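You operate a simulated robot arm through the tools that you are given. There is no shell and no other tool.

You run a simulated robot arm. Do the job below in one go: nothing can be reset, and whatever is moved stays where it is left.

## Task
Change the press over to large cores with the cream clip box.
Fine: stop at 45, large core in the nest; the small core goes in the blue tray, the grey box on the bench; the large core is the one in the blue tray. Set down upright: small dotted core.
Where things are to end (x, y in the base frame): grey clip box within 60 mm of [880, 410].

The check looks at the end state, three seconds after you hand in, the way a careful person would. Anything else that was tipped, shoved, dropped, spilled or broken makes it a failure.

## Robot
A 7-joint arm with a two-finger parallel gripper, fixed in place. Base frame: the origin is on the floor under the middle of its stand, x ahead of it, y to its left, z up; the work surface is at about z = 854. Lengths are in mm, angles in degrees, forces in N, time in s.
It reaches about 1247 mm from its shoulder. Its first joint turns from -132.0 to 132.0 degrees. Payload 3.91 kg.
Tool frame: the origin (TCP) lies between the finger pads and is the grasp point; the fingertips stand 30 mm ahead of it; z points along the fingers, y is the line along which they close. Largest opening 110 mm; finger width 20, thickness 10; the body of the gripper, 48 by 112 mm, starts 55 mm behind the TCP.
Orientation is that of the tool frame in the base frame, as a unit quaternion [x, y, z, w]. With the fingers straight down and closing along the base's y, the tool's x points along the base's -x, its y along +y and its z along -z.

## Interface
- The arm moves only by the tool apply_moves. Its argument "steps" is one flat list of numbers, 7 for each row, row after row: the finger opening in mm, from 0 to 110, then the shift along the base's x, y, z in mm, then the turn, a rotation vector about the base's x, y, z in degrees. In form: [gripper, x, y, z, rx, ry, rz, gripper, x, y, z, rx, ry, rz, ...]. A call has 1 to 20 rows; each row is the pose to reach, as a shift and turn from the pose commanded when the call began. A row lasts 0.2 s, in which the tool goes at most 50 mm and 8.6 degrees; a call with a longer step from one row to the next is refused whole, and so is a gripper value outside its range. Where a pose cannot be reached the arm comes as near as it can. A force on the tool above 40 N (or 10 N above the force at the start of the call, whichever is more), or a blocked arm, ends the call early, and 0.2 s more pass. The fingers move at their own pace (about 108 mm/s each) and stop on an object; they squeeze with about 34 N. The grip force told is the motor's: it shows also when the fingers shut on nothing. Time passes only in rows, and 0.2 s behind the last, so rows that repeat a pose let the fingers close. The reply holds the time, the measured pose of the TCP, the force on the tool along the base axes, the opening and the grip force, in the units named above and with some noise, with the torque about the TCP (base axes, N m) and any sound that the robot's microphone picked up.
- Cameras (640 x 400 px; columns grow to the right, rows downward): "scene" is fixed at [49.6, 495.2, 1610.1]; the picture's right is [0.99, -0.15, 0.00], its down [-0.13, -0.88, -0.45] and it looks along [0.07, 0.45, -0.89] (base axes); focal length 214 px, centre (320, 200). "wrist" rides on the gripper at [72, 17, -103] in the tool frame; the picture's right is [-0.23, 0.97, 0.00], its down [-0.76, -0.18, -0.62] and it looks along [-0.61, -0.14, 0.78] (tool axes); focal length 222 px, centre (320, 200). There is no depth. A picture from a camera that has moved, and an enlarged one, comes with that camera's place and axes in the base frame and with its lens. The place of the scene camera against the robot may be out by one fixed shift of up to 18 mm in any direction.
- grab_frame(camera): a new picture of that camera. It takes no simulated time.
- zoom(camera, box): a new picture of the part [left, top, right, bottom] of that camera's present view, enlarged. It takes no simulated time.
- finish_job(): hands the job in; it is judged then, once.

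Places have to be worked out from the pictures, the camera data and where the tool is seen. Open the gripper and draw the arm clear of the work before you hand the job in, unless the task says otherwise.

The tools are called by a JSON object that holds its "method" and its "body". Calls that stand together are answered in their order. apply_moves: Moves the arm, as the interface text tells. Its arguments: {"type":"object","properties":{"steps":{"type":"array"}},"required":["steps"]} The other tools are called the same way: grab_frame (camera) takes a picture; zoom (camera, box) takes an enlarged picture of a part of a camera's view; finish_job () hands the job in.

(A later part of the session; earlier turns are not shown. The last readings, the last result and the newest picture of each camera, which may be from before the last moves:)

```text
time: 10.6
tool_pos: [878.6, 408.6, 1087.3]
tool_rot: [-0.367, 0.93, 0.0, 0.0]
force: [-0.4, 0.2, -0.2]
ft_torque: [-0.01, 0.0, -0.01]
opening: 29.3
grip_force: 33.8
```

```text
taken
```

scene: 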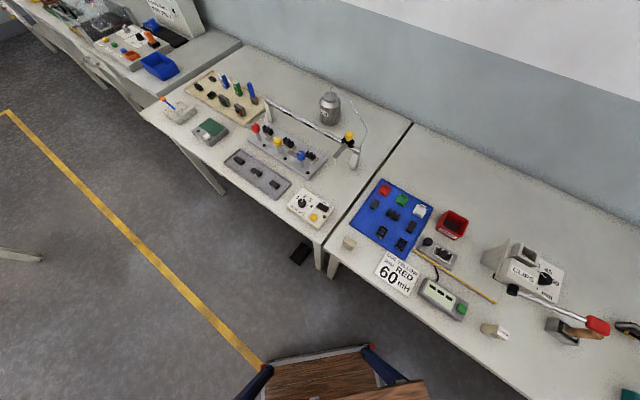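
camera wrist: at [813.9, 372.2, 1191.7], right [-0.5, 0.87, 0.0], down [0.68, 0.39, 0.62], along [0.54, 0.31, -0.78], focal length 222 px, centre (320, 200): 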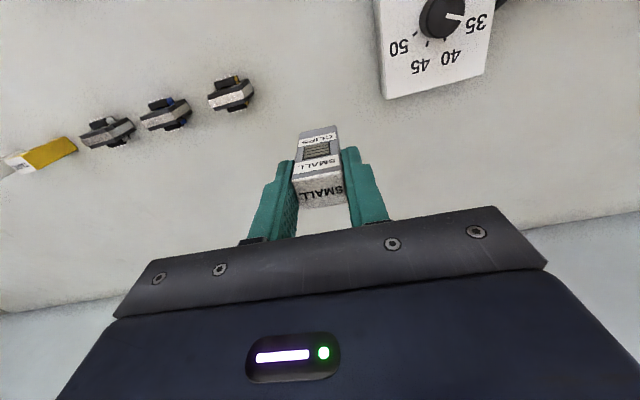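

The site below is clear. I use this view to check the dial again, then lower the box towards the bench.

{"method": "zoom", "body": {"camera": "wrist", "box": [370, 0, 510, 105]}}

{"method": "apply_moves", "body": {"steps": [15, 1, 1, -45, 0, 0, 0, 15, 1, 1, -90, 0, 0, 0, 15, 1, 1, -125, 0, 0, 0, 15, 1, 1, -150, 0, 0, 0, 15, 1, 1, -162, 0, 0, 0]}}

{"method": "grab_frame", "body": {"camera": "wrist"}}

{"method": "grab_frame", "body": {"camera": "scene"}}

```text
3.81 times, centred on (440, 52) of wrist
camera zoom: at [813.9, 372.2, 1191.7], right [-0.5, 0.87, 0.0], down [0.68, 0.39, 0.62], along [0.54, 0.31, -0.78], focal length 846 px, centre (-137, 762)
```

zoom: 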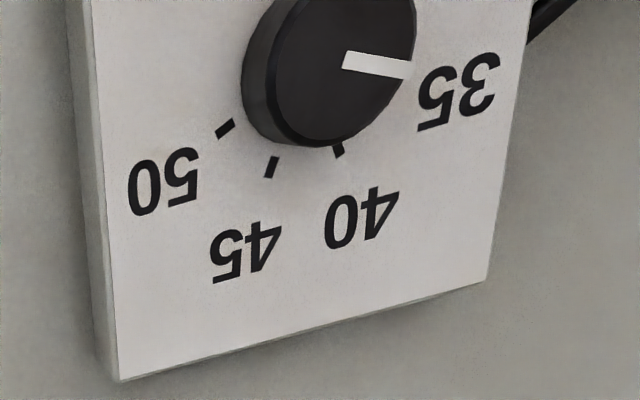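

```text
time: 11.8
tool_pos: [882.6, 411.0, 926.5]
tool_rot: [-0.366, 0.931, 0.0, 0.0]
force: [-0.6, 0.2, -0.8]
ft_torque: [0.02, 0.02, -0.01]
opening: 29.4
grip_force: 33.8
```

```text
taken
camera wrist: at [816.5, 374.3, 1030.9], right [-0.5, 0.87, 0.0], down [0.68, 0.39, 0.62], along [0.54, 0.31, -0.78], focal length 222 px, centre (320, 200)
```

wrist: 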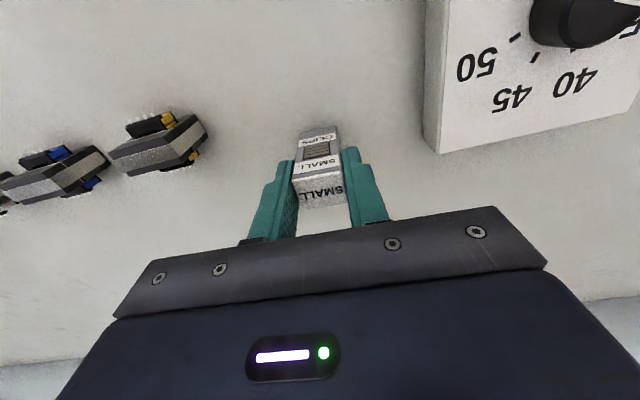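

```text
taken
```

scene: 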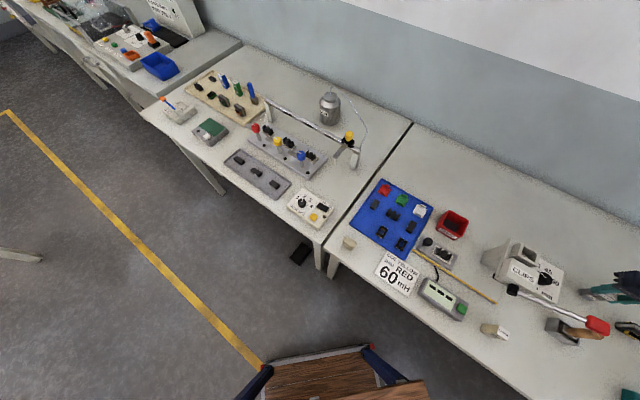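

The box hangs about 10 mm above the bench at (882, 411). I lower in small steps and watch the force.

{"method": "apply_moves", "body": {"steps": [15, -1, 0, -4, 0, 0, 0, 15, -1, 0, -6, 0, 0, 0, 15, -1, 0, -7, 0, 0, 0, 15, -1, 0, -8, 0, 0, 0, 15, -1, 0, -8, 0, 0, 0]}}

{"method": "zoom", "body": {"camera": "wrist", "box": [240, 90, 400, 210]}}

{"method": "zoom", "body": {"camera": "scene", "box": [560, 240, 640, 320]}}

```text
time: 13.0
tool_pos: [880.5, 410.8, 919.2]
tool_rot: [-0.366, 0.93, -0.001, 0.001]
force: [-2.0, 0.5, 5.1]
ft_torque: [-0.07, 0.05, 0.01]
opening: 29.3
grip_force: 34.4
```

```text
3.33 times, centred on (320, 150) of wrist
camera zoom: at [815.1, 374.6, 1024.2], right [-0.5, 0.87, 0.0], down [0.68, 0.39, 0.62], along [0.54, 0.31, -0.78], focal length 740 px, centre (320, 367)
```

zoom: 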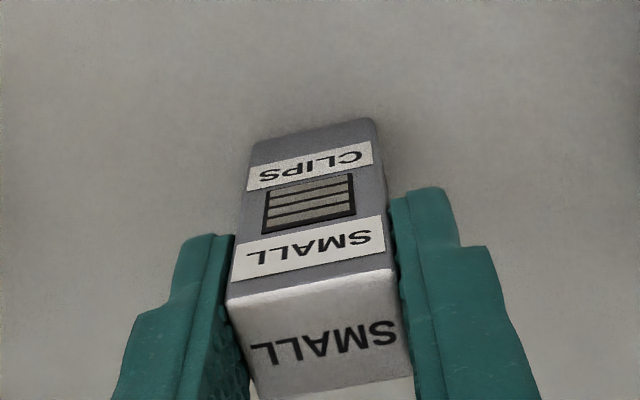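

```text
5.00 times, centred on (600, 280) of scene
camera zoom: at [49.6, 495.2, 1610.1], right [0.99, -0.15, 0.0], down [-0.13, -0.88, -0.45], along [0.07, 0.45, -0.89], focal length 1072 px, centre (-1080, -200)
```

zoom: 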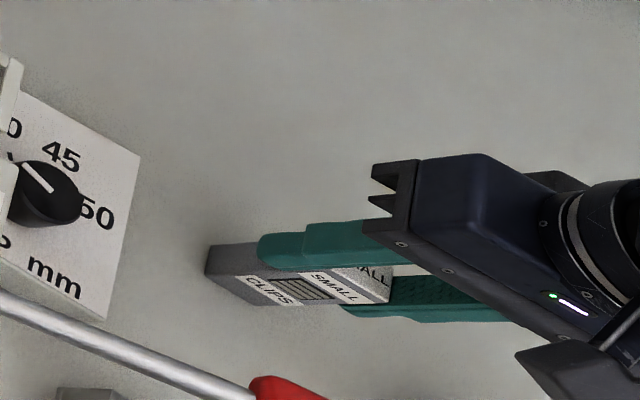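

Contact with the bench is felt (5 N up at TCP z≈919). I open the fingers and look before rising.

{"method": "apply_moves", "body": {"steps": [36, 0, 0, 0, 0, 0, 0, 60, 0, 0, 0, 0, 0, 0, 60, 0, 0, 0, 0, 0, 0]}}

{"method": "zoom", "body": {"camera": "wrist", "box": [240, 90, 400, 210]}}

```text
time: 13.8
tool_pos: [878.3, 410.7, 919.6]
tool_rot: [-0.367, 0.93, 0.001, 0.0]
force: [-0.2, 1.2, -0.3]
ft_torque: [-0.02, 0.01, -0.01]
opening: 59.9
grip_force: 0.0
```

```text
3.33 times, centred on (320, 150) of wrist
camera zoom: at [815.2, 374.6, 1023.7], right [-0.5, 0.87, 0.0], down [0.68, 0.39, 0.62], along [0.54, 0.31, -0.78], focal length 740 px, centre (320, 367)
```

zoom: 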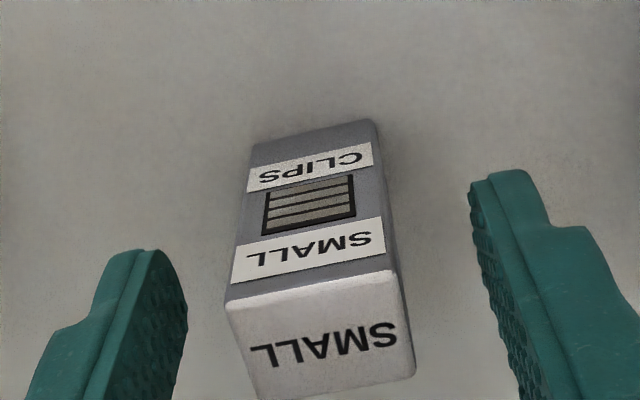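

The grey box stands by itself at about (880, 411). I rise straight up, then move over the dial for a close look.

{"method": "apply_moves", "body": {"steps": [60, 0, 0, 30, 0, 0, 0, 60, 0, 0, 70, 0, 0, 0, 60, 0, 0, 110, 0, 0, 0, 60, -33, 18, 120, 0, 0, 0, 60, -67, 36, 120, 0, 0, 0, 60, -101, 54, 120, 0, 0, 0, 60, -135, 72, 100, 0, 0, 0, 60, -135, 72, 80, 0, 0, 0]}}

{"method": "grab_frame", "body": {"camera": "wrist"}}

{"method": "zoom", "body": {"camera": "wrist", "box": [220, 40, 420, 190]}}

{"method": "zoom", "body": {"camera": "scene", "box": [500, 220, 640, 340]}}

```text
time: 15.6
tool_pos: [743.5, 483.8, 997.9]
tool_rot: [-0.367, 0.93, 0.0, 0.001]
force: [0.0, -0.2, 0.9]
ft_torque: [0.03, 0.01, -0.02]
opening: 60.3
grip_force: 0.1
```

```text
taken
camera wrist: at [677.8, 446.9, 1103.4], right [-0.5, 0.87, 0.0], down [0.68, 0.39, 0.62], along [0.54, 0.31, -0.78], focal length 222 px, centre (320, 200)
```

wrist: 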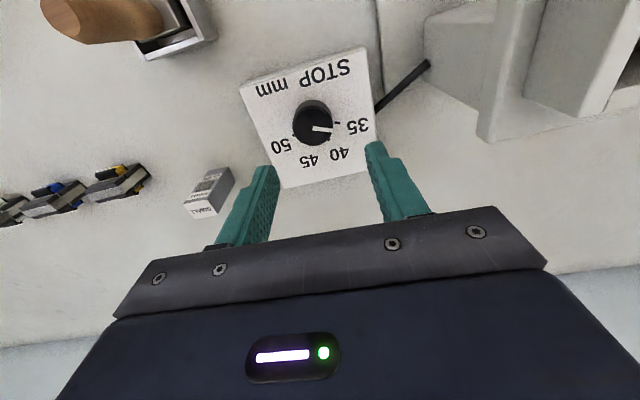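

```text
2.67 times, centred on (320, 115) of wrist
camera zoom: at [677.8, 446.9, 1103.4], right [-0.5, 0.87, 0.0], down [0.68, 0.39, 0.62], along [0.54, 0.31, -0.78], focal length 592 px, centre (320, 427)
```

zoom: 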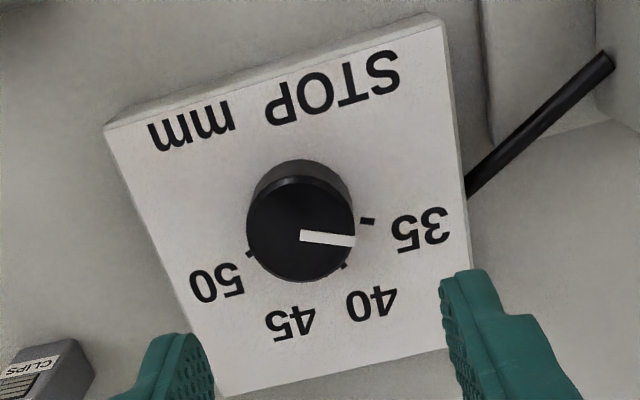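

```text
3.33 times, centred on (570, 280) of scene
camera zoom: at [49.6, 495.2, 1610.1], right [0.99, -0.15, 0.0], down [-0.13, -0.88, -0.45], along [0.07, 0.45, -0.89], focal length 715 px, centre (-513, -67)
```

zoom: 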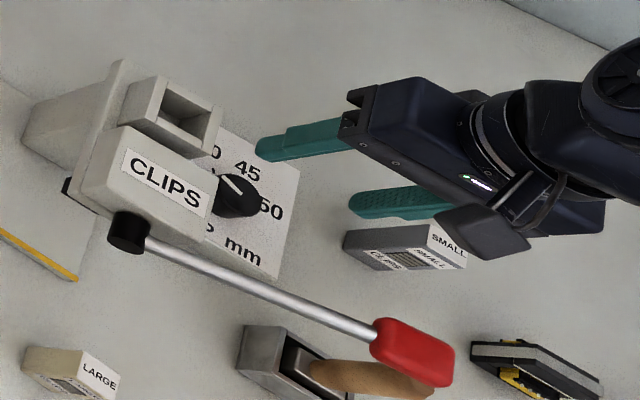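

The knob is centred near (746.5, 479.5), top z≈904, plate top z≈882, and points at 35; 45 lies 90° clockwise from it. I centre over the knob and turn the gripper back to about +108° so that I can make the 90° turn in one stroke.

{"method": "apply_moves", "body": {"steps": [60, 0.5, -1, 0, 0, 0, 8.2, 60, 1, -2, 0, 0, 0, 16.4, 60, 1.5, -3, 0, 0, 0, 24.6, 60, 2, -4, 0, 0, 0, 32.8, 60, 2.8, -4.5, 0, 0, 0, 41, 60, 2.8, -4.5, 0, 0, 0, 49.2, 60, 2.8, -4.5, 0, 0, 0, 57.4, 60, 2.8, -4.5, 0, 0, 0, 65, 60, 2.8, -4.5, 0, 0, 0, 65]}}

{"method": "grab_frame", "body": {"camera": "wrist"}}

{"method": "zoom", "body": {"camera": "scene", "box": [500, 200, 640, 340]}}

```text
time: 17.6
tool_pos: [746.5, 478.8, 999.0]
tool_rot: [0.809, -0.587, 0.0, 0.0]
force: [-0.4, 0.3, 0.6]
ft_torque: [0.03, 0.0, -0.02]
opening: 60.1
grip_force: 0.1
```

```text
taken
camera wrist: at [753.1, 405.3, 1104.0], right [-1.0, -0.09, 0.0], down [-0.07, 0.78, 0.62], along [-0.05, 0.62, -0.78], focal length 222 px, centre (320, 200)
```

wrist: 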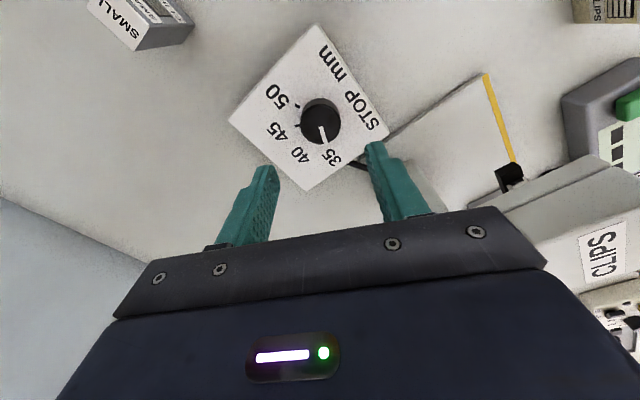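

```text
2.86 times, centred on (570, 270) of scene
camera zoom: at [49.6, 495.2, 1610.1], right [0.99, -0.15, 0.0], down [-0.13, -0.88, -0.45], along [0.07, 0.45, -0.89], focal length 613 px, centre (-394, 0)
```

zoom: 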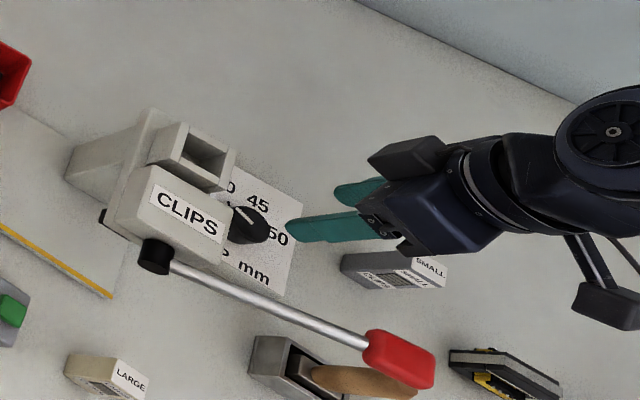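

Yaw 108° is reached without trouble. I check the knob's centring from this new viewpoint before going down.

{"method": "zoom", "body": {"camera": "wrist", "box": [220, 20, 400, 200]}}

```text
2.22 times, centred on (310, 110) of wrist
camera zoom: at [753.1, 405.3, 1104.0], right [-1.0, -0.09, 0.0], down [-0.07, 0.78, 0.62], along [-0.05, 0.62, -0.78], focal length 494 px, centre (342, 400)
```

zoom: 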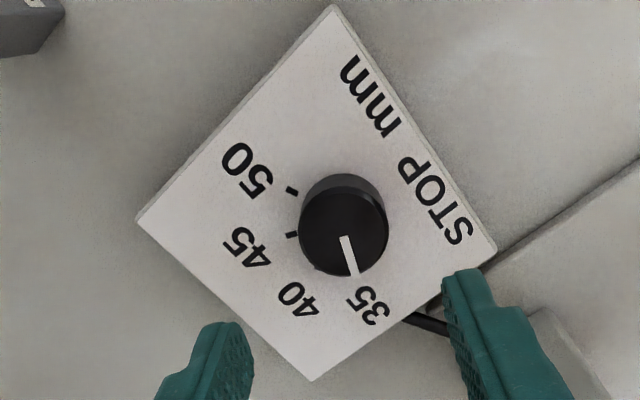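

The knob centre is confirmed at about (745.8, 479). I descend so that the fingertips are about 5 mm above the plate, fingers still open.

{"method": "apply_moves", "body": {"steps": [60, -0.5, 0.2, -30, 0, 0, 0, 60, -0.5, 0.2, -60, 0, 0, 0, 60, -0.5, 0.2, -76, 0, 0, 0, 60, -0.5, 0.2, -81, 0, 0, 0, 60, -0.5, 0.2, -81, 0, 0, 0]}}

{"method": "grab_frame", "body": {"camera": "wrist"}}

{"method": "zoom", "body": {"camera": "wrist", "box": [240, 80, 400, 230]}}

{"method": "zoom", "body": {"camera": "scene", "box": [520, 220, 610, 310]}}

```text
time: 18.8
tool_pos: [747.1, 479.6, 918.2]
tool_rot: [0.809, -0.588, 0.0, 0.0]
force: [0.3, 0.7, -0.1]
ft_torque: [0.02, 0.0, -0.02]
opening: 60.1
grip_force: 0.1
```

```text
taken
camera wrist: at [752.6, 406.2, 1022.4], right [-1.0, -0.09, 0.0], down [-0.07, 0.78, 0.62], along [-0.05, 0.62, -0.78], focal length 222 px, centre (320, 200)
```

wrist: 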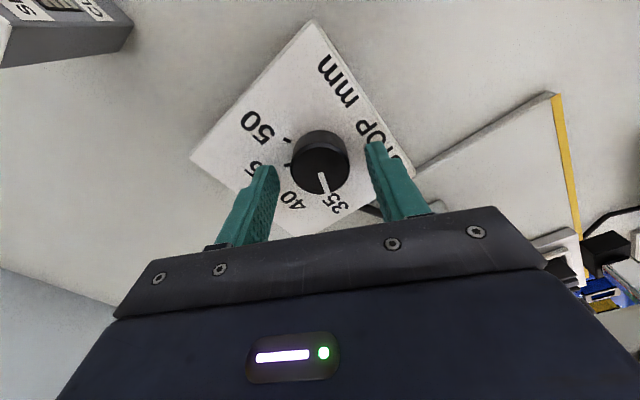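

```text
2.67 times, centred on (320, 155) of wrist
camera zoom: at [752.6, 406.2, 1022.4], right [-1.0, -0.09, 0.0], down [-0.07, 0.78, 0.62], along [-0.05, 0.62, -0.78], focal length 592 px, centre (320, 320)
```

zoom: 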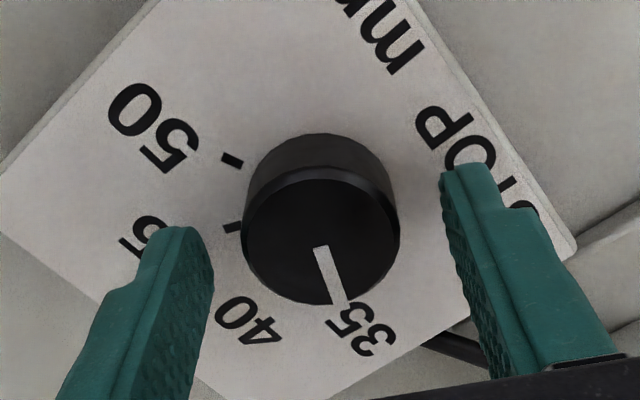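

```text
4.44 times, centred on (565, 265) of scene
camera zoom: at [49.6, 495.2, 1610.1], right [0.99, -0.15, 0.0], down [-0.13, -0.88, -0.45], along [0.07, 0.45, -0.89], focal length 953 px, centre (-769, -89)
```

zoom: 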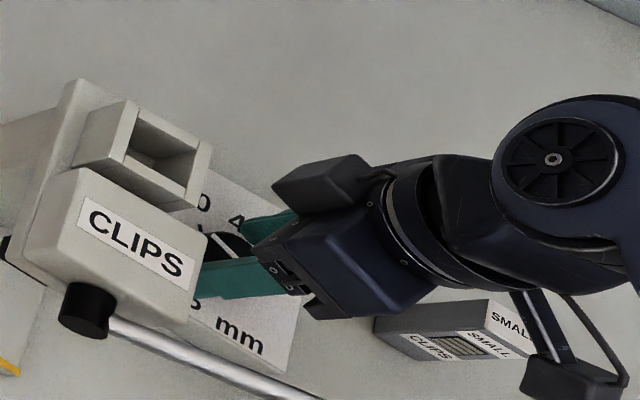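

The knob is centred between the fingers. I close on it.

{"method": "apply_moves", "body": {"steps": [42, 0, 0, 0, 0, 0, 0, 25, 0, 0, 0, 0, 0, 0, 25, 0, 0, 0, 0, 0, 0]}}

{"method": "zoom", "body": {"camera": "wrist", "box": [240, 80, 400, 230]}}

```text
time: 19.6
tool_pos: [746.9, 480.2, 917.2]
tool_rot: [0.809, -0.588, -0.001, 0.001]
force: [-7.1, -4.1, 0.0]
ft_torque: [-0.19, 0.25, -0.04]
opening: 37.0
grip_force: 45.3
```

```text
2.67 times, centred on (320, 155) of wrist
camera zoom: at [752.2, 406.1, 1022.5], right [-1.0, -0.09, 0.0], down [-0.07, 0.78, 0.62], along [-0.05, 0.62, -0.78], focal length 592 px, centre (320, 320)
```

zoom: 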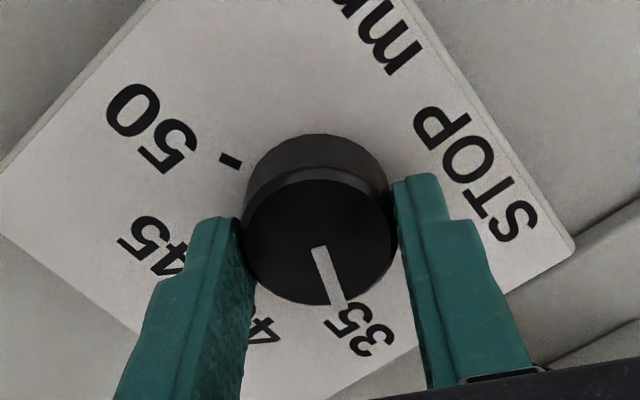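

Gripped at 37.0 mm; a side force of about 8 N says the knob is slightly to the -x,-y side, so I nudge the hand by under 1 mm to null it.

{"method": "apply_moves", "body": {"steps": [25, -0.8, -0.4, 0, 0, 0, 0, 25, -0.8, -0.4, 0, 0, 0, 0]}}

```text
time: 20.2
tool_pos: [746.4, 479.5, 917.7]
tool_rot: [0.809, -0.588, 0.001, 0.0]
force: [2.2, 4.9, -5.0]
ft_torque: [-0.32, -0.44, 0.0]
opening: 36.9
grip_force: 44.7
```

Forces are now small. I turn the knob clockwise in stages, checking side force along the way; first about 25°.

{"method": "apply_moves", "body": {"steps": [25, 0.2, 0.2, 0, 0, 0, -6, 25, 0.2, 0.2, 0, 0, 0, -13, 25, 0.2, 0.2, 0, 0, 0, -20, 25, 0.2, 0.2, 0, 0, 0, -25, 25, 0.2, 0.2, 0, 0, 0, -25]}}

{"method": "zoom", "body": {"camera": "wrist", "box": [240, 80, 400, 230]}}

```text
time: 21.4
tool_pos: [746.7, 479.8, 918.3]
tool_rot: [-0.662, 0.749, 0.0, 0.001]
force: [28.1, 19.3, -6.7]
ft_torque: [1.18, -0.86, 0.03]
opening: 37.2
grip_force: 45.4
```

```text
2.67 times, centred on (320, 155) of wrist
camera zoom: at [720.6, 410.2, 1022.4], right [-0.94, 0.35, 0.0], down [0.27, 0.73, 0.62], along [0.22, 0.59, -0.78], focal length 592 px, centre (320, 320)
```

zoom: 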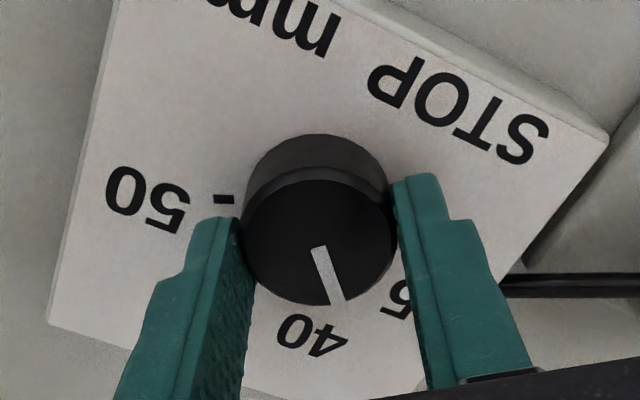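

The knob follows the hand, but a side force of about 34 N has built up; I relieve it by shifting about 1 mm toward +x,+y.

{"method": "apply_moves", "body": {"steps": [25, 0.7, 0.5, 0, 0, 0, 0, 25, 1.2, 0.8, 0, 0, 0, 0, 25, 1.2, 0.8, 0, 0, 0, 0]}}

```text
time: 22.2
tool_pos: [747.1, 479.8, 919.3]
tool_rot: [-0.663, 0.749, 0.0, 0.0]
force: [20.7, 8.4, 3.6]
ft_torque: [0.44, -0.53, 0.03]
opening: 37.0
grip_force: 44.7
```

The force falls as expected; I continue the correction.

{"method": "apply_moves", "body": {"steps": [25, 1, 0.3, -1, 0, 0, 0, 25, 2, 0.5, -1, 0, 0, 0, 25, 2, 0.5, -1, 0, 0, 0]}}

```text
time: 23.0
tool_pos: [748.1, 478.6, 917.8]
tool_rot: [-0.662, 0.749, 0.001, -0.001]
force: [-8.4, -4.6, 24.9]
ft_torque: [-0.81, 0.58, 0.02]
opening: 37.0
grip_force: 44.9
```

Side force is nearly nulled; I undo the 1 mm z shift and turn a further 20°, feeding in part of the expected drift compensation.

{"method": "apply_moves", "body": {"steps": [25, -0.5, -0.2, 1, 0, 0, 0, 25, -0.5, -0.2, 1, 0, 0, -5, 25, 0, -0.2, 1, 0, 0, -10, 25, 0.4, -0.2, 1, 0, 0, -15, 25, 0.8, -0.2, 1, 0, 0, -20, 25, 0.8, -0.2, 1, 0, 0, -20]}}

{"method": "zoom", "body": {"camera": "wrist", "box": [240, 80, 400, 230]}}

```text
time: 24.5
tool_pos: [748.4, 479.5, 917.9]
tool_rot: [-0.522, 0.853, 0.001, -0.001]
force: [-11.7, -5.7, 11.7]
ft_torque: [-0.83, 0.97, -0.04]
opening: 36.8
grip_force: 45.1
stopped in row 6: the force on the tool passed its limit at 41 N (the readings are from after the stop); the commanded pose is now the measured one
```

```text
2.67 times, centred on (320, 155) of wrist
camera zoom: at [699.5, 423.3, 1022.7], right [-0.76, 0.65, 0.0], down [0.51, 0.6, 0.62], along [0.4, 0.48, -0.78], focal length 592 px, centre (320, 320)
```

zoom: 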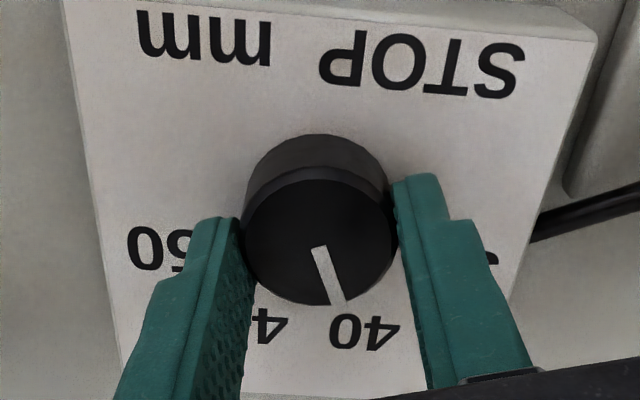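

The knob has turned 45° (now at 40) and the plate has not moved, but the knob seems to sit about 3 mm off the hand's axis along the finger width. I release and look, to regrip on the true axis.

{"method": "apply_moves", "body": {"steps": [60, 0, 0, 0, 0, 0, 0, 60, 0, 0, 0, 0, 0, 0, 60, 0, 0, 0, 0, 0, 0]}}

{"method": "zoom", "body": {"camera": "wrist", "box": [240, 80, 400, 230]}}

```text
time: 25.3
tool_pos: [748.6, 480.6, 917.3]
tool_rot: [-0.523, 0.853, 0.0, -0.002]
force: [-0.1, 0.1, 0.1]
ft_torque: [-0.02, -0.01, -0.02]
opening: 59.7
grip_force: 0.0
```

```text
2.67 times, centred on (320, 155) of wrist
camera zoom: at [700.4, 423.5, 1021.7], right [-0.76, 0.65, 0.0], down [0.51, 0.6, 0.62], along [0.4, 0.48, -0.78], focal length 592 px, centre (320, 320)
```

zoom: 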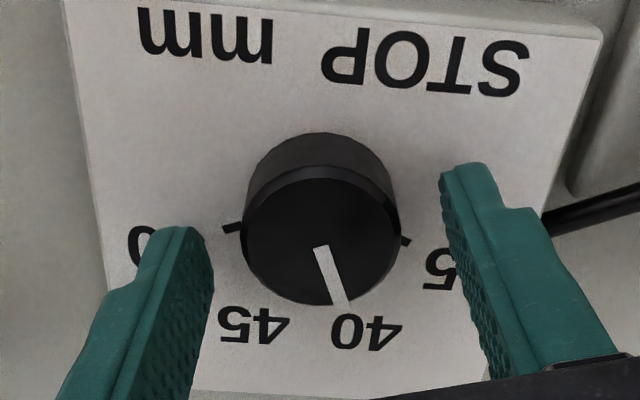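

The pointer is now at 40. I shift the hand about 3.4 mm onto the knob's axis, then close again.

{"method": "apply_moves", "body": {"steps": [60, -2.5, -2.4, 0, 0, 0, 0, 60, -2.5, -2.4, 0, 0, 0, 0, 25, -2.5, -2.4, 0, 0, 0, 0, 25, -2.5, -2.4, 0, 0, 0, 0, 25, -2.5, -2.4, 0, 0, 0, 0]}}

{"method": "zoom", "body": {"camera": "wrist", "box": [240, 80, 400, 230]}}

```text
time: 26.5
tool_pos: [746.4, 478.1, 916.7]
tool_rot: [-0.522, 0.853, 0.0, -0.001]
force: [8.8, -2.5, -0.8]
ft_torque: [-0.08, -0.39, 0.0]
opening: 37.0
grip_force: 45.2
```

```text
2.67 times, centred on (320, 155) of wrist
camera zoom: at [698.2, 421.0, 1021.5], right [-0.76, 0.65, 0.0], down [0.51, 0.6, 0.62], along [0.4, 0.48, -0.78], focal length 592 px, centre (320, 320)
```

zoom: 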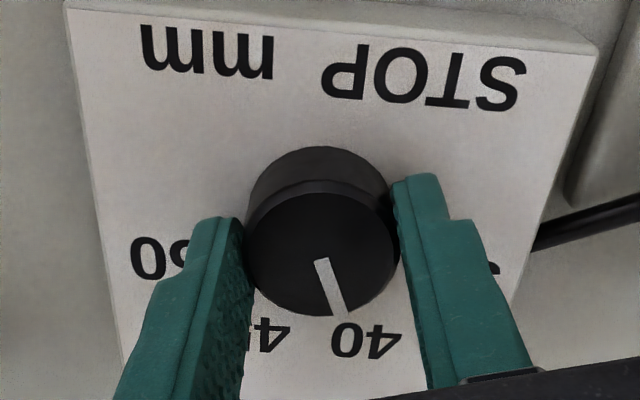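

Now the knob sits on the hand's axis. I null the small closing force and turn another 20°.

{"method": "apply_moves", "body": {"steps": [25, 0.5, -0.2, 0, 0, 0, 0, 25, 0.5, -0.2, 0, 0, 0, -5, 25, 0.5, -0.2, 0, 0, 0, -10, 25, 0.5, -0.2, 0, 0, 0, -15, 25, 0.5, -0.2, 0, 0, 0, -20, 25, 0.5, -0.2, 0, 0, 0, -20]}}

```text
time: 27.9
tool_pos: [746.6, 477.4, 916.4]
tool_rot: [-0.366, 0.931, 0.0, -0.002]
force: [5.5, 1.8, -10.7]
ft_torque: [0.87, -1.06, 0.0]
opening: 37.0
grip_force: 45.0
```

Forces stay small this time. I turn another 20°.

{"method": "apply_moves", "body": {"steps": [25, 0.3, 0.1, 0, 0, 0, -5, 25, 0.3, 0.1, 0, 0, 0, -10, 25, 0.3, 0.1, 0, 0, 0, -15, 25, 0.3, 0.1, 0, 0, 0, -20, 25, 0.3, 0.1, 0, 0, 0, -20]}}

{"method": "grab_frame", "body": {"camera": "wrist"}}

{"method": "zoom", "body": {"camera": "wrist", "box": [240, 80, 400, 230]}}

{"method": "zoom", "body": {"camera": "scene", "box": [500, 220, 640, 340]}}

```text
time: 29.1
tool_pos: [745.5, 477.5, 916.6]
tool_rot: [-0.198, 0.98, 0.001, -0.002]
force: [-8.8, 8.3, -8.3]
ft_torque: [-0.02, 0.77, -0.02]
opening: 36.7
grip_force: 44.7
```

```text
taken
camera wrist: at [672.6, 465.3, 1021.7], right [-0.17, 0.99, 0.0], down [0.77, 0.13, 0.62], along [0.61, 0.11, -0.78], focal length 222 px, centre (320, 200)
```

wrist: 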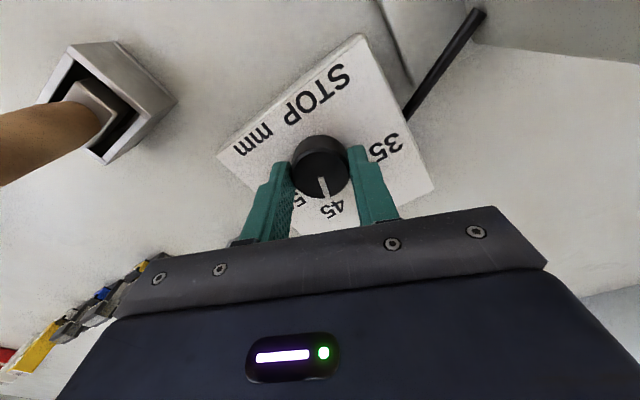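

```text
2.67 times, centred on (320, 155) of wrist
camera zoom: at [672.6, 465.3, 1021.7], right [-0.17, 0.99, 0.0], down [0.77, 0.13, 0.62], along [0.61, 0.11, -0.78], focal length 592 px, centre (320, 320)
```

zoom: 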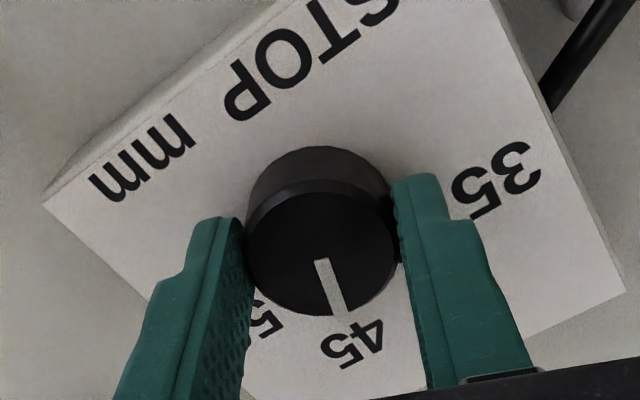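

```text
3.33 times, centred on (570, 280) of scene
camera zoom: at [49.6, 495.2, 1610.1], right [0.99, -0.15, 0.0], down [-0.13, -0.88, -0.45], along [0.07, 0.45, -0.89], focal length 715 px, centre (-513, -67)
```

zoom: 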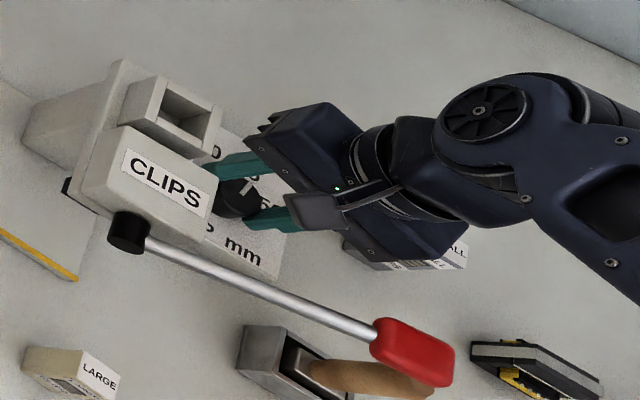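

The pointer is about 4–5° short of 45. I turn the remaining 4.8° and null the small side force.

{"method": "apply_moves", "body": {"steps": [25, -0.3, 0.3, 0, 0, 0, -2.4, 25, -0.3, 0.3, 0, 0, 0, -4.8, 25, -0.3, 0.3, 0, 0, 0, -4.8]}}

{"method": "apply_moves", "body": {"steps": [60, 0, 0, 0, 0, 0, 0, 60, 0, 0, 0, 0, 0, 0, 60, 0, 0, 20, 0, 0, 0, 60, 0, 0, 50, 0, 0, 0, 60, 0, 0, 90, 0, 0, 0]}}

{"method": "grab_frame", "body": {"camera": "wrist"}}

{"method": "zoom", "body": {"camera": "wrist", "box": [240, 40, 400, 190]}}

```text
time: 29.9
tool_pos: [745.2, 478.5, 916.3]
tool_rot: [-0.158, 0.987, 0.0, -0.002]
force: [-15.4, 0.4, -7.8]
ft_torque: [0.25, 0.1, 0.0]
opening: 37.0
grip_force: 44.9
```

```text
time: 31.1
tool_pos: [747.9, 477.3, 1007.2]
tool_rot: [-0.158, 0.987, 0.001, -0.002]
force: [0.8, 0.8, -1.5]
ft_torque: [0.01, -0.01, -0.02]
opening: 59.8
grip_force: 0.0
```

```text
taken
camera wrist: at [673.0, 471.0, 1112.1], right [-0.09, 1.0, 0.0], down [0.78, 0.07, 0.62], along [0.62, 0.05, -0.78], focal length 222 px, centre (320, 200)
```

wrist: 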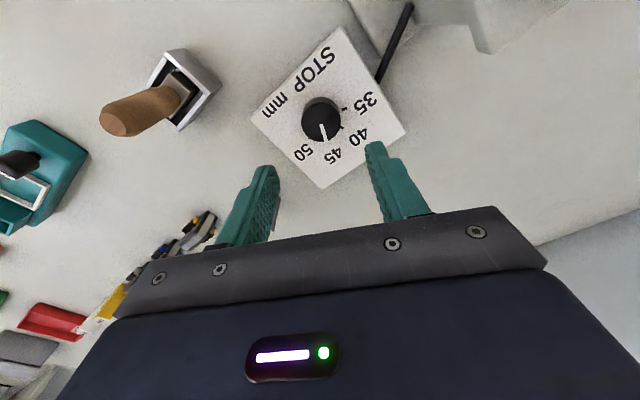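

```text
2.67 times, centred on (320, 115) of wrist
camera zoom: at [673.0, 471.0, 1112.1], right [-0.09, 1.0, 0.0], down [0.78, 0.07, 0.62], along [0.62, 0.05, -0.78], focal length 592 px, centre (320, 427)
```

zoom: 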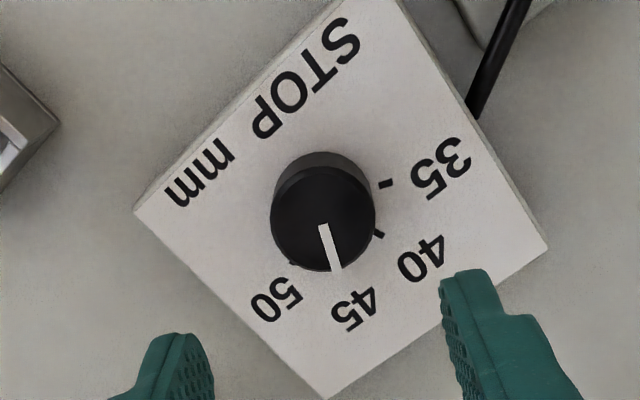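

The pointer now lies on 45 (21° measured vs 22° for the 45 mark). Next the cream box: I rise, go over the lever at safe height and look down at the cream box with the hand back at yaw 43°.

{"method": "apply_moves", "body": {"steps": [60, 0, 0, 45, 0, 0, 0, 60, 0, 0, 90, 0, 0, 6, 60, 0, 0, 135, 0, 0, 12, 60, 0, 0, 165, 0, 0, 18, 60, -40, -15, 170, 0, 0, 24.8, 60, -80, -30, 170, 0, 0, 24.8, 60, -120, -45, 170, 0, 0, 24.8, 60, -160, -60, 170, 0, 0, 24.8, 60, -205, -76, 170, 0, 0, 24.8]}}

{"method": "grab_frame", "body": {"camera": "wrist"}}

{"method": "grab_frame", "body": {"camera": "scene"}}

```text
time: 33.1
tool_pos: [541.9, 400.5, 1177.4]
tool_rot: [-0.366, 0.931, 0.0, -0.001]
force: [0.5, -0.2, -1.5]
ft_torque: [-0.01, 0.05, 0.01]
opening: 59.9
grip_force: 0.0
```

```text
taken
camera wrist: at [476.6, 364.5, 1282.5], right [-0.5, 0.87, 0.0], down [0.68, 0.39, 0.62], along [0.54, 0.31, -0.78], focal length 222 px, centre (320, 200)
```

wrist: 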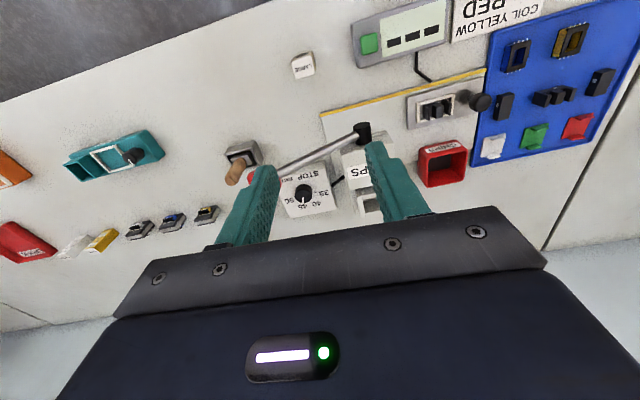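

```text
taken
```

scene: 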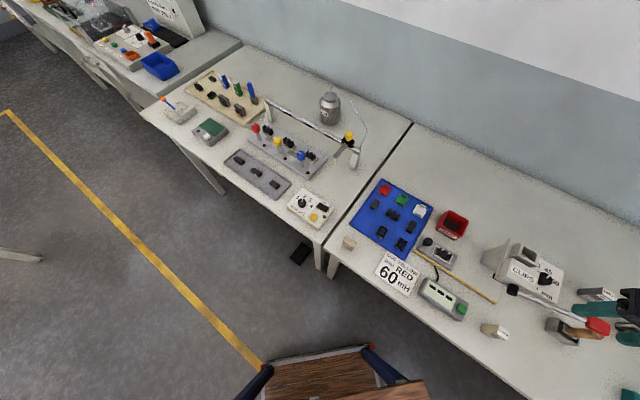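

The cream box top centre is about (528, 368) and the lever rises from (541, 448, 972) to (634, 372, 1060), leaving about 40 mm clearance to the gripper body. I come down above the cream box for a close look.

{"method": "apply_moves", "body": {"steps": [60, -7, -15, 0, 0, 0, 0, 60, -15, -33, -30, 0, 0, 0, 60, -15, -33, -70, 0, 0, 0, 60, -15, -33, -110, 0, 0, 0, 60, -15, -33, -110, 0, 0, 0]}}

{"method": "grab_frame", "body": {"camera": "wrist"}}

{"method": "zoom", "body": {"camera": "wrist", "box": [240, 20, 400, 140]}}

{"method": "zoom", "body": {"camera": "scene", "box": [450, 250, 640, 370]}}

```text
time: 34.3
tool_pos: [526.0, 368.9, 1067.2]
tool_rot: [-0.367, 0.93, 0.001, -0.001]
force: [-0.6, -0.2, -0.4]
ft_torque: [0.0, 0.0, 0.03]
opening: 60.1
grip_force: 0.0
```

```text
taken
camera wrist: at [461.6, 331.7, 1170.9], right [-0.5, 0.87, 0.0], down [0.68, 0.39, 0.62], along [0.54, 0.31, -0.78], focal length 222 px, centre (320, 200)
```

wrist: 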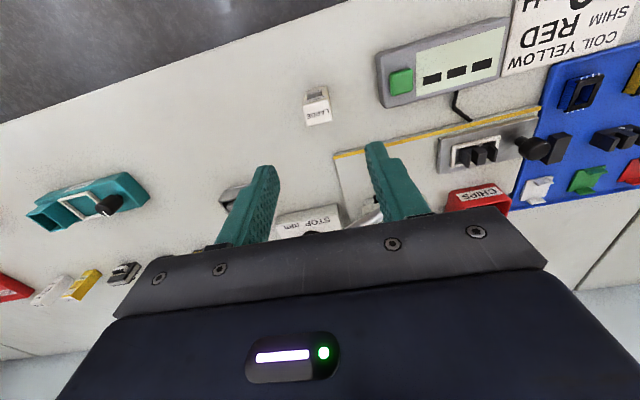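

```text
3.33 times, centred on (320, 80) of wrist
camera zoom: at [461.6, 331.7, 1170.9], right [-0.5, 0.87, 0.0], down [0.68, 0.39, 0.62], along [0.54, 0.31, -0.78], focal length 740 px, centre (320, 600)
```

zoom: 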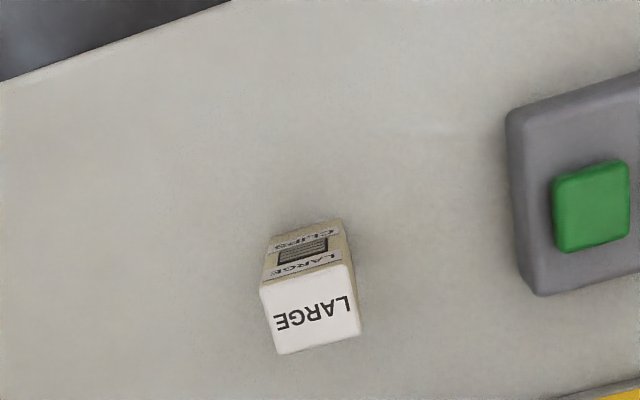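

```text
3.33 times, centred on (545, 310) of scene
camera zoom: at [49.6, 495.2, 1610.1], right [0.99, -0.15, 0.0], down [-0.13, -0.88, -0.45], along [0.07, 0.45, -0.89], focal length 715 px, centre (-430, -167)
```

zoom: 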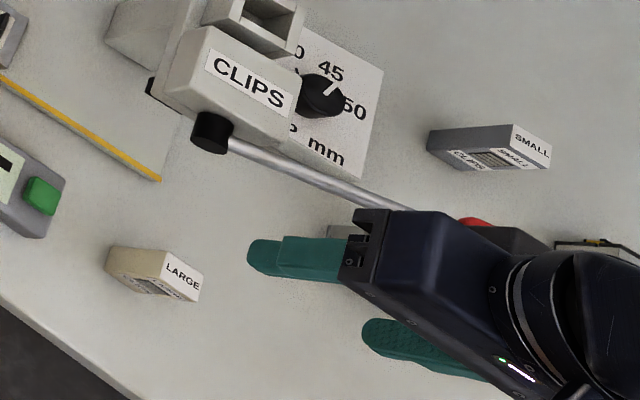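

The cream box stands at about (530, 368) with the same orientation as the grey one had. I descend to just above its top and re-check the alignment.

{"method": "apply_moves", "body": {"steps": [60, 2, 0, -40, 0, 0, 0, 60, 4, -0.6, -80, 0, 0, 0, 60, 4, -0.6, -104, 0, 0, 0, 60, 4, -0.6, -104, 0, 0, 0]}}

{"method": "grab_frame", "body": {"camera": "wrist"}}

{"method": "zoom", "body": {"camera": "wrist", "box": [240, 80, 400, 200]}}

{"method": "zoom", "body": {"camera": "scene", "box": [450, 250, 640, 370]}}

```text
time: 35.3
tool_pos: [529.8, 369.0, 962.3]
tool_rot: [-0.367, 0.93, 0.001, -0.001]
force: [0.6, -0.2, 0.4]
ft_torque: [-0.01, 0.04, 0.02]
opening: 60.1
grip_force: 0.1
```

```text
taken
camera wrist: at [465.0, 332.6, 1067.6], right [-0.5, 0.87, 0.0], down [0.68, 0.39, 0.62], along [0.54, 0.31, -0.78], focal length 222 px, centre (320, 200)
```

wrist: 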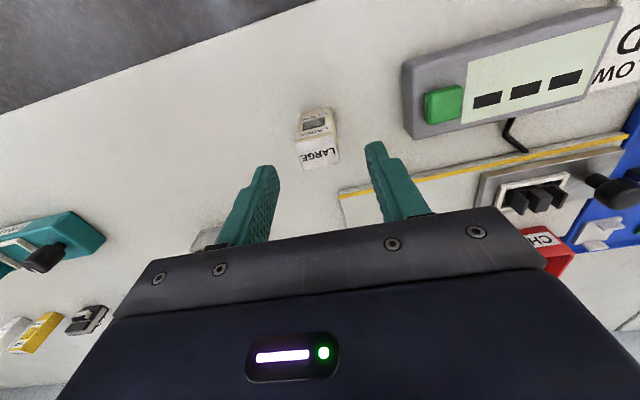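

```text
3.33 times, centred on (320, 140) of wrist
camera zoom: at [465.0, 332.6, 1067.6], right [-0.5, 0.87, 0.0], down [0.68, 0.39, 0.62], along [0.54, 0.31, -0.78], focal length 740 px, centre (320, 400)
```

zoom: 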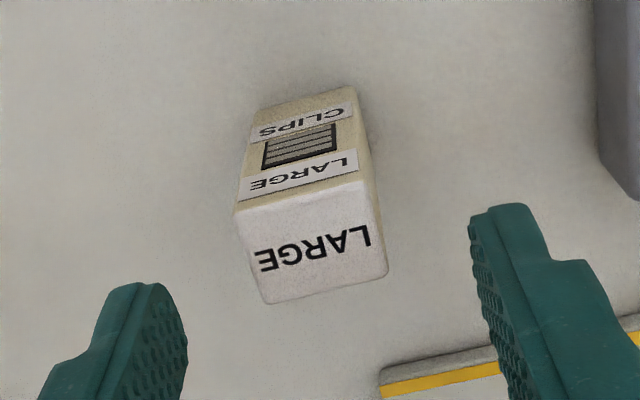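

```text
3.33 times, centred on (545, 310) of scene
camera zoom: at [49.6, 495.2, 1610.1], right [0.99, -0.15, 0.0], down [-0.13, -0.88, -0.45], along [0.07, 0.45, -0.89], focal length 715 px, centre (-430, -167)
```

zoom: 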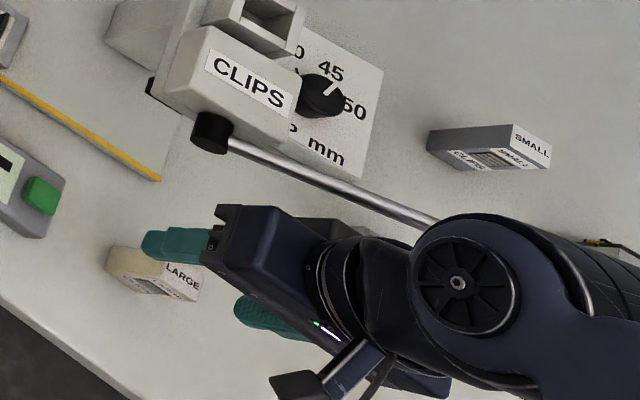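

Alignment is within about 1 mm. I shift by 0.7 mm, descend so the tips are 30 mm or so below the box top, and close.

{"method": "apply_moves", "body": {"steps": [60, -0.7, -0.7, -20, 0, 0, 0, 60, -0.7, -0.7, -35, 0, 0, 0, 60, -0.7, -0.7, -43, 0, 0, 0, 60, -0.7, -0.7, -43, 0, 0, 0]}}

{"method": "apply_moves", "body": {"steps": [40, 0, 0, 0, 0, 0, 0, 15, 0, 0, 0, 0, 0, 0, 15, 0, 0, 0, 0, 0, 0]}}

{"method": "zoom", "body": {"camera": "wrist", "box": [280, 120, 360, 220]}}

{"method": "zoom", "body": {"camera": "scene", "box": [450, 250, 640, 370]}}

```text
time: 36.3
tool_pos: [530.1, 366.5, 919.1]
tool_rot: [-0.366, 0.93, 0.0, -0.001]
force: [1.0, -0.2, -0.3]
ft_torque: [-0.02, 0.03, 0.0]
opening: 60.1
grip_force: 0.0
```

```text
time: 37.1
tool_pos: [529.5, 366.4, 919.4]
tool_rot: [-0.366, 0.93, 0.0, -0.001]
force: [0.3, 1.1, -0.2]
ft_torque: [0.02, 0.01, 0.01]
opening: 29.5
grip_force: 34.5
```

```text
4.00 times, centred on (320, 170) of wrist
camera zoom: at [465.0, 330.7, 1024.6], right [-0.5, 0.87, 0.0], down [0.68, 0.39, 0.62], along [0.54, 0.31, -0.78], focal length 888 px, centre (320, 320)
```

zoom: 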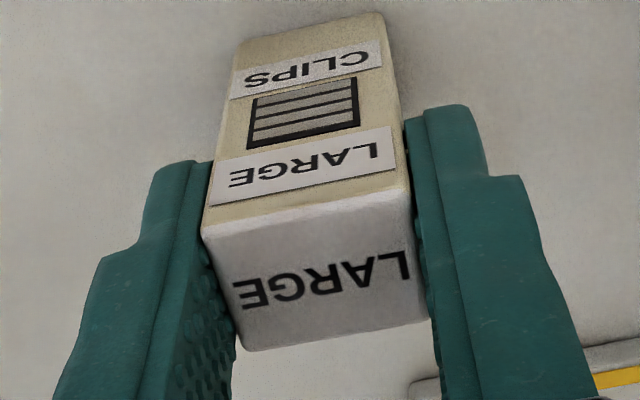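

```text
3.33 times, centred on (545, 310) of scene
camera zoom: at [49.6, 495.2, 1610.1], right [0.99, -0.15, 0.0], down [-0.13, -0.88, -0.45], along [0.07, 0.45, -0.89], focal length 715 px, centre (-430, -167)
```

zoom: 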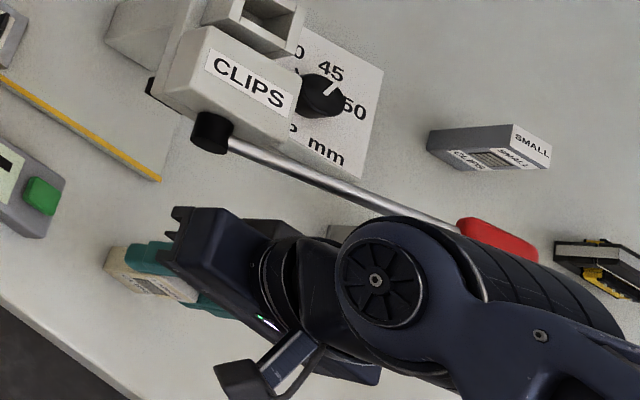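

The cream box is gripped (29.5 mm), sitting about 1.8 mm nearer the camera side in the fingers than the grey one did. I lift it straight up, then carry it above the socket, allowing for that offset.

{"method": "apply_moves", "body": {"steps": [15, 0, 0, 10, 0, 0, 0, 15, 0, 0, 40, 0, 0, 0, 15, 0, 0, 85, 0, 0, 0, 15, 0, 0, 130, 0, 0, 0, 15, 0, 0, 175, 0, 0, 0, 15, 0, 0, 220, 0, 0, 0, 15, 0, 0, 239, 0, 0, 0, 15, 18, 36, 239, 0, 0, 0, 15, 36, 72, 239, 0, 0, 0, 15, 55, 108, 239, 0, 0, 0, 15, 73, 144, 239, 0, 0, 0, 15, 91.4, 178.7, 239, 0, 0, 0, 15, 91.4, 178.7, 239, 0, 0, 0]}}

{"method": "grab_frame", "body": {"camera": "wrist"}}

{"method": "zoom", "body": {"camera": "wrist", "box": [270, 60, 370, 160]}}

{"method": "zoom", "body": {"camera": "scene", "box": [480, 180, 620, 300]}}

```text
time: 39.9
tool_pos: [622.1, 546.1, 1159.0]
tool_rot: [-0.367, 0.93, 0.001, 0.0]
force: [0.1, 0.3, -1.4]
ft_torque: [0.02, -0.04, 0.01]
opening: 29.3
grip_force: 34.1
```

```text
taken
camera wrist: at [557.7, 509.8, 1264.0], right [-0.5, 0.87, 0.0], down [0.68, 0.39, 0.62], along [0.54, 0.31, -0.78], focal length 222 px, centre (320, 200)
```

wrist: 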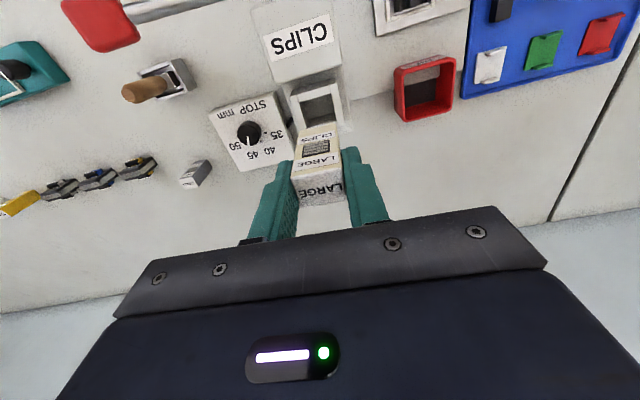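

```text
4.00 times, centred on (320, 110) of wrist
camera zoom: at [557.7, 509.8, 1264.0], right [-0.5, 0.87, 0.0], down [0.68, 0.39, 0.62], along [0.54, 0.31, -0.78], focal length 888 px, centre (320, 560)
```

zoom: 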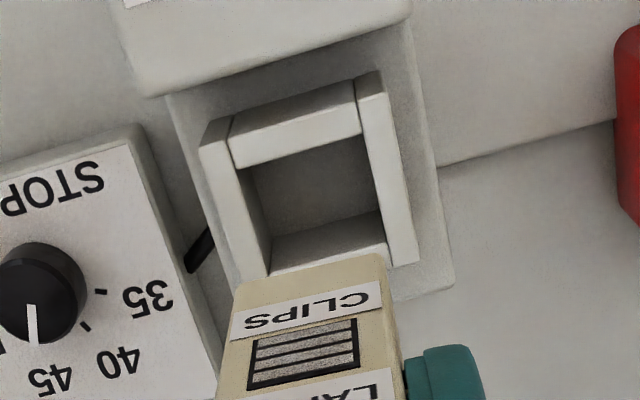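

```text
3.33 times, centred on (550, 240) of scene
camera zoom: at [49.6, 495.2, 1610.1], right [0.99, -0.15, 0.0], down [-0.13, -0.88, -0.45], along [0.07, 0.45, -0.89], focal length 715 px, centre (-447, 67)
```

zoom: 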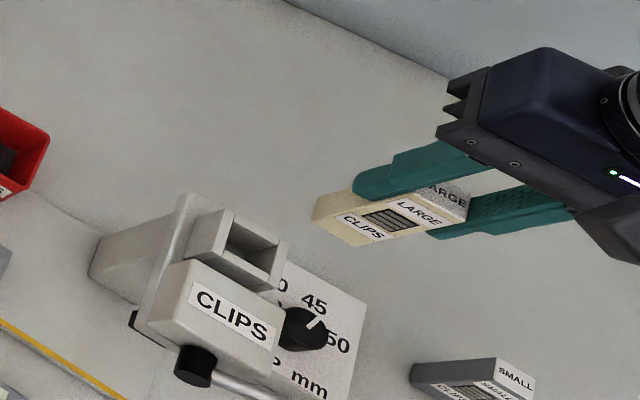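

From this view the pocket is about 33×30 mm, centred near (623.5, 547), at about 45°, so there is room of 2–3 mm all round the 29×23 mm box. I turn the hand 1.5° and come down to about 12 mm above the wall tops for a closer comparison.

{"method": "apply_moves", "body": {"steps": [15, 0.4, 0.4, -20, 0, 0, 0.8, 15, 0.8, 0.8, -45, 0, 0, 1.5, 15, 0.8, 0.8, -62, 0, 0, 1.5, 15, 0.8, 0.8, -62, 0, 0, 1.5]}}

{"method": "zoom", "body": {"camera": "wrist", "box": [270, 60, 370, 180]}}

{"method": "zoom", "body": {"camera": "scene", "box": [500, 220, 580, 290]}}

```text
time: 40.9
tool_pos: [622.9, 548.1, 1096.1]
tool_rot: [-0.378, 0.926, 0.001, -0.001]
force: [-0.6, 0.7, -0.5]
ft_torque: [0.01, -0.01, 0.01]
opening: 29.5
grip_force: 33.9
```

```text
3.33 times, centred on (320, 120) of wrist
camera zoom: at [559.4, 510.0, 1200.9], right [-0.52, 0.85, 0.0], down [0.67, 0.41, 0.62], along [0.53, 0.32, -0.78], focal length 740 px, centre (320, 467)
```

zoom: 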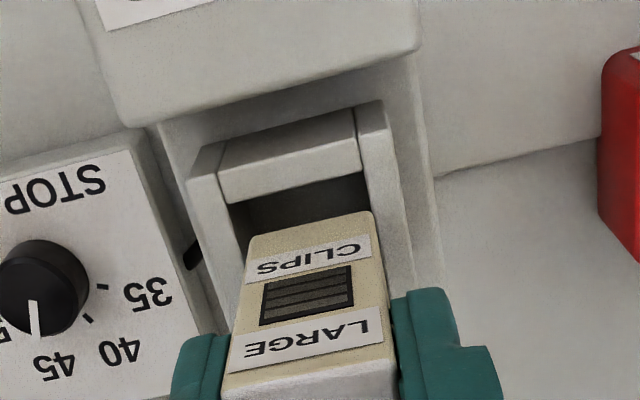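

```text
5.71 times, centred on (540, 255) of scene
camera zoom: at [49.6, 495.2, 1610.1], right [0.99, -0.15, 0.0], down [-0.13, -0.88, -0.45], along [0.07, 0.45, -0.89], focal length 1226 px, centre (-937, -114)
```

zoom: 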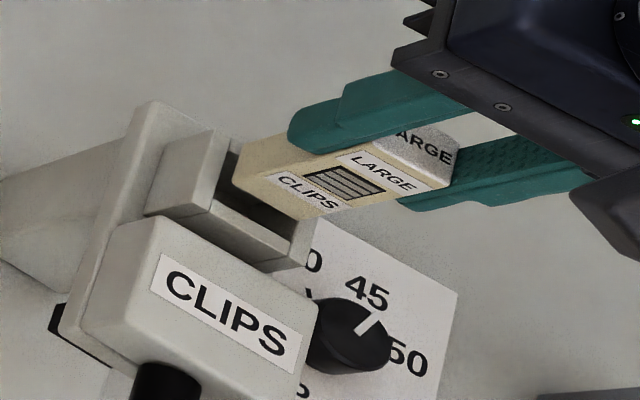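

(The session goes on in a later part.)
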